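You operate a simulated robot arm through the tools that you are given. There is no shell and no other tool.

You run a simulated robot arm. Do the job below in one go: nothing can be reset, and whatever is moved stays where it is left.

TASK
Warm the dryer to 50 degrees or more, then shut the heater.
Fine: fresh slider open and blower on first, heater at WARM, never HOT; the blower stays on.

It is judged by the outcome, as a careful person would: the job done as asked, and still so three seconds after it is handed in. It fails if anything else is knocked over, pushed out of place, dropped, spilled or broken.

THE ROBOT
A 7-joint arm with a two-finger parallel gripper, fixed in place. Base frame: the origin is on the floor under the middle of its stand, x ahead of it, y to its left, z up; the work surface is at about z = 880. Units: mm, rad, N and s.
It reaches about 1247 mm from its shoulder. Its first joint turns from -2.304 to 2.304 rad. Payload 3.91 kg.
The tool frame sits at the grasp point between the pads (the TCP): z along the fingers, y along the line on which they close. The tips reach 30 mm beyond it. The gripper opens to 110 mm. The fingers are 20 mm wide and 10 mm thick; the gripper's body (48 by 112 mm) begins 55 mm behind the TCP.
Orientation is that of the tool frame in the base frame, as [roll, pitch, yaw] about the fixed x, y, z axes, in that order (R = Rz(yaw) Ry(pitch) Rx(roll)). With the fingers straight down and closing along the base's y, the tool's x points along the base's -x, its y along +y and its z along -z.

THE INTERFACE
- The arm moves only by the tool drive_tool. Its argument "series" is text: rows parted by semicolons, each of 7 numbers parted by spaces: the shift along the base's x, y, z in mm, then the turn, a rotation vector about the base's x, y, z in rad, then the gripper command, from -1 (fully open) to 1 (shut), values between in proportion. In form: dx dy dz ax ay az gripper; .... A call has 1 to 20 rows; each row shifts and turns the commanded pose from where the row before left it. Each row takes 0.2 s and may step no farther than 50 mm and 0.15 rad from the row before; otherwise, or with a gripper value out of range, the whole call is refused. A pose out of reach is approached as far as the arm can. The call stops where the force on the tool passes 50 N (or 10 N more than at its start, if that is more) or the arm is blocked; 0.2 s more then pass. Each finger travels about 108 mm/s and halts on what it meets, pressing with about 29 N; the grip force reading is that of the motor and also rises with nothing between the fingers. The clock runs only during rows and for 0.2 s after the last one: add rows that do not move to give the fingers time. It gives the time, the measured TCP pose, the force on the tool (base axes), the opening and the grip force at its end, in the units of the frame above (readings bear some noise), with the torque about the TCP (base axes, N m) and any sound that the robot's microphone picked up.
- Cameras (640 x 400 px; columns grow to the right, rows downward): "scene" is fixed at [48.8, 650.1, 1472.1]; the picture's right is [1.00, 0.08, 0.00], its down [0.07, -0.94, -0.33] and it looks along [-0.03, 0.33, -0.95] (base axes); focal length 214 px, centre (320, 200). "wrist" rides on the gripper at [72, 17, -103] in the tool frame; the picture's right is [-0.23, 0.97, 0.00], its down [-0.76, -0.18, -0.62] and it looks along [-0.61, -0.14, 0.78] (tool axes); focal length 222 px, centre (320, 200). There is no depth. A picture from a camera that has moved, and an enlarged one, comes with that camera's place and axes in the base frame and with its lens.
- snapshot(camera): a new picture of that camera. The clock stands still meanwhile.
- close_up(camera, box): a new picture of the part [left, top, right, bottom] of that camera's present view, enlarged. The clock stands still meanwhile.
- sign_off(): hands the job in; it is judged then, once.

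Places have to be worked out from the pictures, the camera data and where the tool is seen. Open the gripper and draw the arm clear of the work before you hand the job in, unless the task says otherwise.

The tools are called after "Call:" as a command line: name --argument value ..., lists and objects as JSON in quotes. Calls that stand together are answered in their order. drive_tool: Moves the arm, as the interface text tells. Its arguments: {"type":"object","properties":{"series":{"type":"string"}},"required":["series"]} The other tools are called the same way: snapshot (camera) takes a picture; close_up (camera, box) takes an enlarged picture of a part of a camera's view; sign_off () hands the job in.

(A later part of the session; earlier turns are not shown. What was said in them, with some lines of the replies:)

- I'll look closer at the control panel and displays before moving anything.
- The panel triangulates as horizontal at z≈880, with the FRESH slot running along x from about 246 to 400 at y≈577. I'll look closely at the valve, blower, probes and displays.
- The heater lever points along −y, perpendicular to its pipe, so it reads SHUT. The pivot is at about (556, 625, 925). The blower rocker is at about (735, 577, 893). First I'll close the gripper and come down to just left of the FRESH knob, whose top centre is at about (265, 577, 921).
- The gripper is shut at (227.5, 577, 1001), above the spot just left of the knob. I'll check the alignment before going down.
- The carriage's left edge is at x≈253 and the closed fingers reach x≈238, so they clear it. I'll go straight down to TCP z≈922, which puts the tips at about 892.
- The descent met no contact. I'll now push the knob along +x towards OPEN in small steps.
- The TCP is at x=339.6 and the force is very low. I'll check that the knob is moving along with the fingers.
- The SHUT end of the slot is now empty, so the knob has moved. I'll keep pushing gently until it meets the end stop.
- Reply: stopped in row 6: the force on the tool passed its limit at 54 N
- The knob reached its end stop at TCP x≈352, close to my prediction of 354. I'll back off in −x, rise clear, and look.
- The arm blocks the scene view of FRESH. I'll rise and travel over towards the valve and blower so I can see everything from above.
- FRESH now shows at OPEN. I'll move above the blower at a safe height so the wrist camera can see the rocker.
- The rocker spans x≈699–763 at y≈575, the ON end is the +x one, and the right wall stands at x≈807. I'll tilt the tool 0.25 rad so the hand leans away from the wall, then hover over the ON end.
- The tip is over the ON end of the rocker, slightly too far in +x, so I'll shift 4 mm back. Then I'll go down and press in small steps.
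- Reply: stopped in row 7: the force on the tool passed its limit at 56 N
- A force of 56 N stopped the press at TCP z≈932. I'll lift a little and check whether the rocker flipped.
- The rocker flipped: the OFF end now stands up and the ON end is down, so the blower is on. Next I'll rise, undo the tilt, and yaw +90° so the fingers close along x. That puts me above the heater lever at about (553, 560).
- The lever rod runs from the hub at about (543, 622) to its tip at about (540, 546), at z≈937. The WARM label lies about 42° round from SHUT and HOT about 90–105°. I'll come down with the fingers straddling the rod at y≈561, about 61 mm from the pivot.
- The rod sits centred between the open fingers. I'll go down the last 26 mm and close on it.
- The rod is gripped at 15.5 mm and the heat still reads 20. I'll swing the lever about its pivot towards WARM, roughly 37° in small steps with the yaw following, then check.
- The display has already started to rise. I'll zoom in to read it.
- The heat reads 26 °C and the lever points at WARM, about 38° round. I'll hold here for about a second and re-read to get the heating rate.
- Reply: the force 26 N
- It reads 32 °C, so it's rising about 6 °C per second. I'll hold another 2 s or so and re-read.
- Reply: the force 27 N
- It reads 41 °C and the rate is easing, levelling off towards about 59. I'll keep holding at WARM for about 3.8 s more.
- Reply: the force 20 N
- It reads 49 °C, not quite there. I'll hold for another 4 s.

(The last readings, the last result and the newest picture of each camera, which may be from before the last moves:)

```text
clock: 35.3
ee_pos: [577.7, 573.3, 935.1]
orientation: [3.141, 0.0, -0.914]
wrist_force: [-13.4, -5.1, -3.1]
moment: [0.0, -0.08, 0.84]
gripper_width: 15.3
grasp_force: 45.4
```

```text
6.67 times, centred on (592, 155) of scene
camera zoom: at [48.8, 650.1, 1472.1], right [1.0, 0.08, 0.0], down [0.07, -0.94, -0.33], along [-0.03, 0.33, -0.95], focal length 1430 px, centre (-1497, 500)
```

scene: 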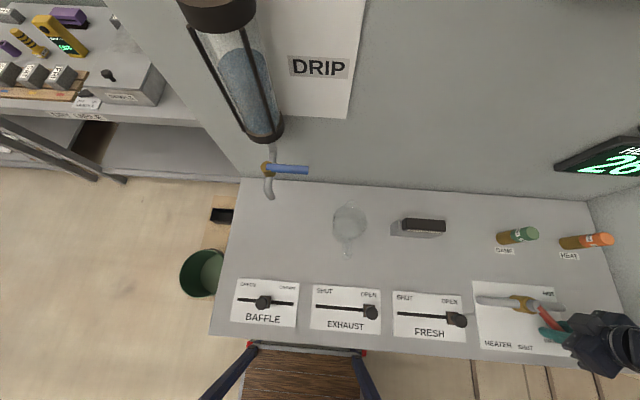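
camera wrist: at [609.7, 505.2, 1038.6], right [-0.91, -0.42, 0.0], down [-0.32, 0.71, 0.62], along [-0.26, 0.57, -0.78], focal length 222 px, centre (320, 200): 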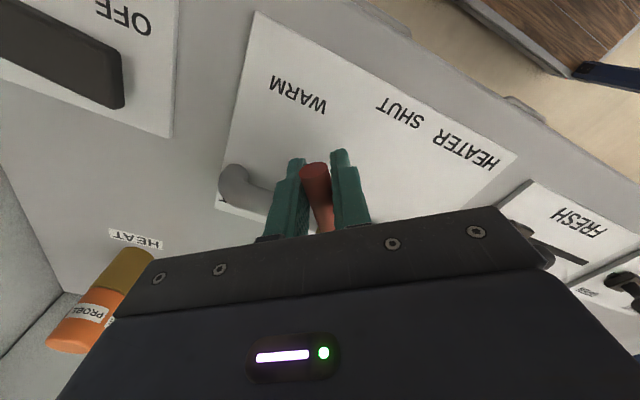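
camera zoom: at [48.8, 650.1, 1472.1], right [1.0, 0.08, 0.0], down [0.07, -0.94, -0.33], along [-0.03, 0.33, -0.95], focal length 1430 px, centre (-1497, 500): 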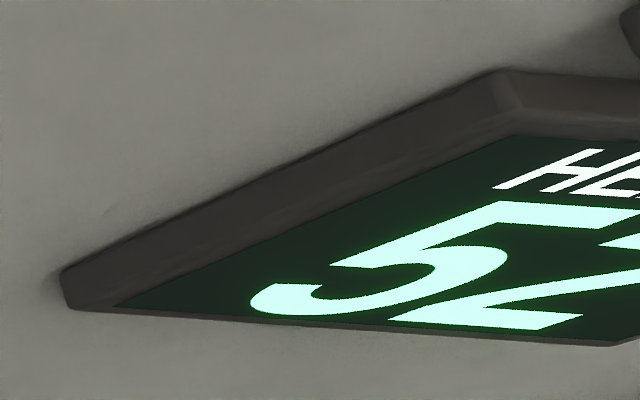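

It reads 52 °C, so the target is met. I'll now swing the lever back along the same arc to SHUT and nudge it slightly into its stop.

Call:
drive_tool --series "-6.6 -4.4 0 0 0 -0.131 1; -7.2 -3.5 0 0 0 -0.131 1; -7.5 -2.6 0 0 0 -0.131 1; -7.8 -1.6 0 0 0 -0.131 1; -8 -0.5 0 0 0 -0.131 1; -3 0 0 0 0 -0.03 1; 0 0 0 0 0 0 1"

Call:
close_up --camera "scene" --box '[545, 125, 640, 185]'

Call:
snapshot --camera "wrist"

Call:
close_up --camera "scene" --box '[460, 270, 620, 370]'

```text
clock: 36.9
ee_pos: [540.9, 560.7, 935.3]
orientation: [3.139, 0.001, -1.601]
wrist_force: [0.6, -20.6, -2.0]
moment: [-0.11, -0.03, 0.74]
gripper_width: 15.4
grasp_force: 45.1
```

```text
6.67 times, centred on (592, 155) of scene
camera zoom: at [48.8, 650.1, 1472.1], right [1.0, 0.08, 0.0], down [0.07, -0.94, -0.33], along [-0.03, 0.33, -0.95], focal length 1430 px, centre (-1497, 500)
```

zoom: 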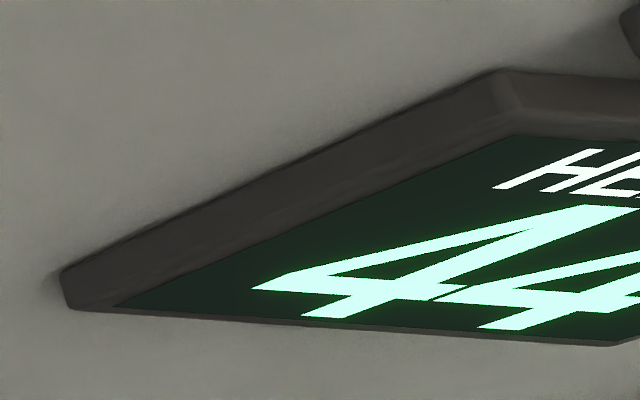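

```text
taken
camera wrist: at [521.6, 487.3, 1038.6], right [-0.97, 0.26, 0.0], down [0.2, 0.76, 0.62], along [0.16, 0.6, -0.78], focal length 222 px, centre (320, 200)
```

wrist: 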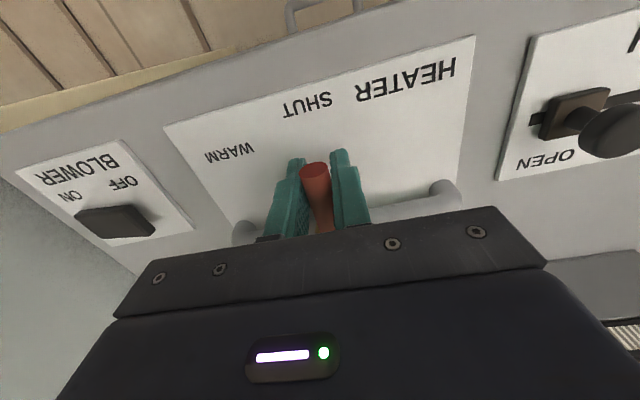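

```text
4.00 times, centred on (540, 320) of scene
camera zoom: at [48.8, 650.1, 1472.1], right [1.0, 0.08, 0.0], down [0.07, -0.94, -0.33], along [-0.03, 0.33, -0.95], focal length 858 px, centre (-560, -280)
```

zoom: 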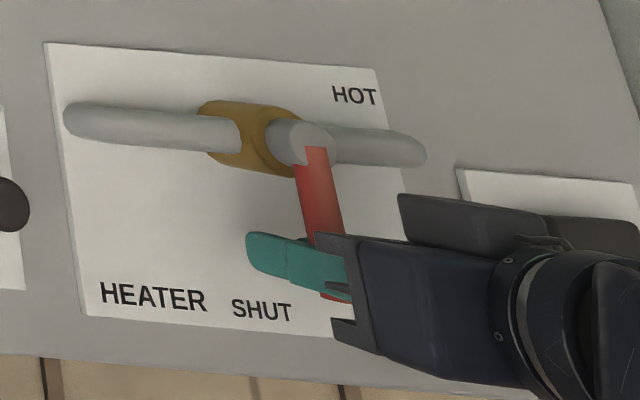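

The heater lever is back at SHUT, and the heat is falling from 52 to 44 as expected with the blower running. I'll release the rod, lift straight up, and check the final state.

Call:
drive_tool --series "0 0 0 0 0 0 0; 0 0 0 0 0 0 0; 0 0 0 0 0 0 0; 0 0 25 0 0 0 0; 0 0 40 0 0 0 0; 0 0 50 0 0 0 0; 0 0 50 0 0 0 0; 0 0 0 0 0 0 0"

Call:
snapshot --camera "scene"

Call:
snapshot --camera "wrist"

Call:
close_up --camera "scene" --box '[380, 260, 640, 400]'

Call:
close_up --camera "scene" --box '[545, 125, 640, 185]'

```text
clock: 38.7
ee_pos: [538.3, 561.3, 1099.6]
orientation: [3.14, 0.0, -1.598]
wrist_force: [0.2, 0.3, 0.0]
moment: [0.0, -0.02, 0.01]
gripper_width: 55.2
grasp_force: 0.1
```

```text
taken
```

scene: 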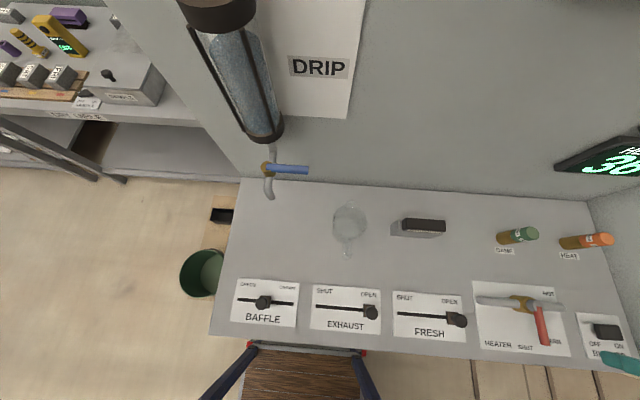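

```text
taken
camera wrist: at [520.2, 488.0, 1203.5], right [-0.97, 0.25, 0.0], down [0.2, 0.76, 0.62], along [0.16, 0.6, -0.78], focal length 222 px, centre (320, 200)
```

wrist: 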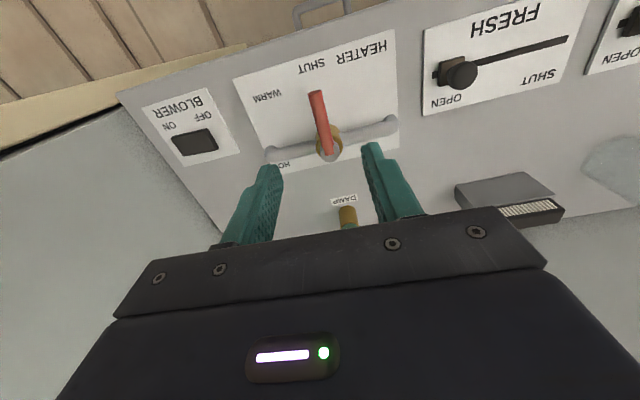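

```text
2.46 times, centred on (510, 330) of scene
camera zoom: at [48.8, 650.1, 1472.1], right [1.0, 0.08, 0.0], down [0.07, -0.94, -0.33], along [-0.03, 0.33, -0.95], focal length 528 px, centre (-148, -120)
```

zoom: 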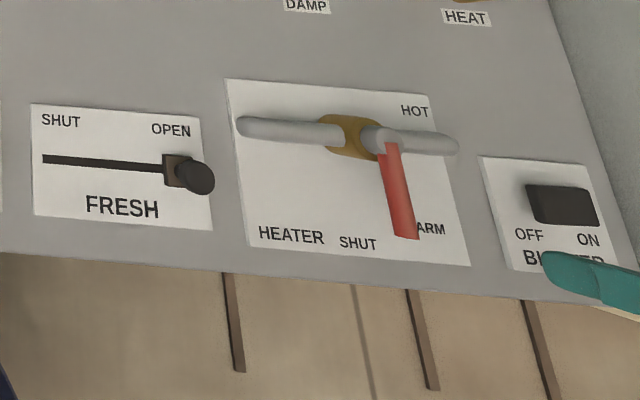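

```text
6.67 times, centred on (592, 155) of scene
camera zoom: at [48.8, 650.1, 1472.1], right [1.0, 0.08, 0.0], down [0.07, -0.94, -0.33], along [-0.03, 0.33, -0.95], focal length 1430 px, centre (-1497, 500)
```

zoom: 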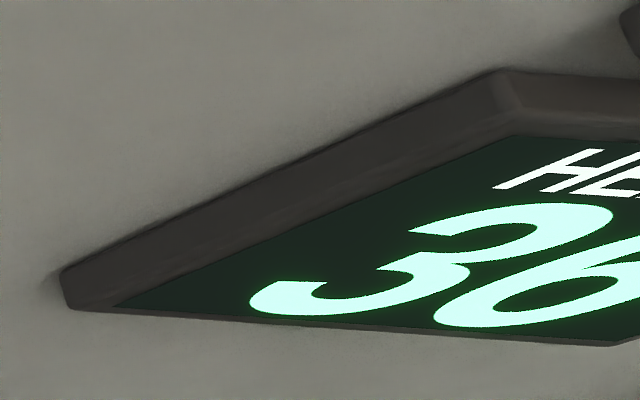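

The lever is exactly where it started at SHUT, FRESH is at OPEN, the blower rocker is at ON, and nothing else has moved. I'll open the gripper fully and draw the arm up and clear.

Call:
drive_tool --series "0 0 45 0 0 0 -1; 0 0 45 0 0 0 -1; -40 -5 20 0 0 0 -1; -40 -5 20 0 0 0 -1; -40 -5 20 0 0 0 -1; -40 -5 20 0 0 0 -1; -40 -5 0 0 0 0 -1; -40 -5 0 0 0 0 -1; 0 0 0 0 0 0 -1"

Call:
snapshot --camera "scene"

Call:
close_up --camera "scene" --box '[210, 260, 640, 400]'

```text
clock: 40.7
ee_pos: [297.4, 531.4, 1270.2]
orientation: [3.14, 0.0, -1.596]
wrist_force: [0.4, 0.2, 0.0]
moment: [-0.02, 0.03, 0.0]
gripper_width: 109.9
grasp_force: 0.1
```

```text
taken
```

scene: 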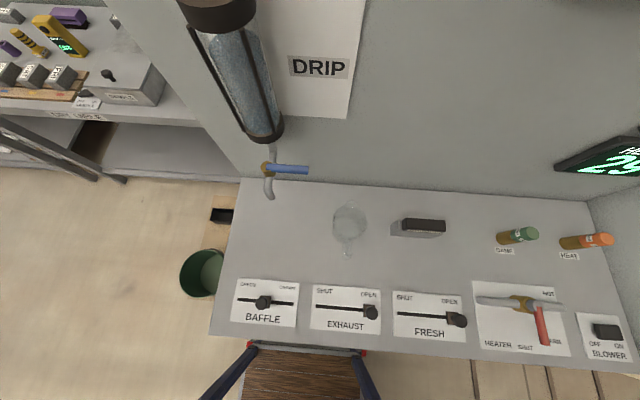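

```text
1.49 times, centred on (425, 330) of scene
camera zoom: at [48.8, 650.1, 1472.1], right [1.0, 0.08, 0.0], down [0.07, -0.94, -0.33], along [-0.03, 0.33, -0.95], focal length 319 px, centre (164, 6)
```

zoom: 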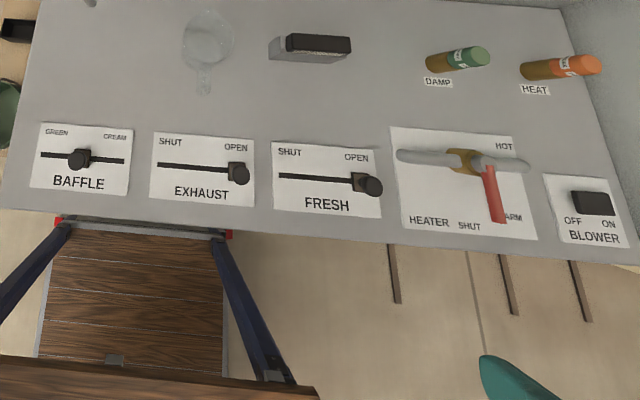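

The arm is clear and the gripper is open. FRESH is open, the blower is on, the heater is shut after the display reached 52 °C, and nothing else was disturbed, so I'm handing the job in.

Call:
sign_off

```text
The job is handed in.
```

I warmed the dryer until its display read 52 °C, then shut the heater and handed the job in.

- **Order:** I opened the FRESH slider and turned the blower on before touching the heater.
- **Heater:** I turned the lever only as far as WARM (about 38° round), never near HOT. It is back at SHUT, where it started.
- **Left as:** FRESH is open and the blower is still on. Nothing else on the panel was moved, and the arm is clear with the gripper open.

The dryer started cooling as soon as the heater was shut, because the blower is running. The display read 44 °C about a second after the lever was back at SHUT and was already below 30 °C at my last look. The 50 °C was reached and passed, but it did not hold once the heat was off.
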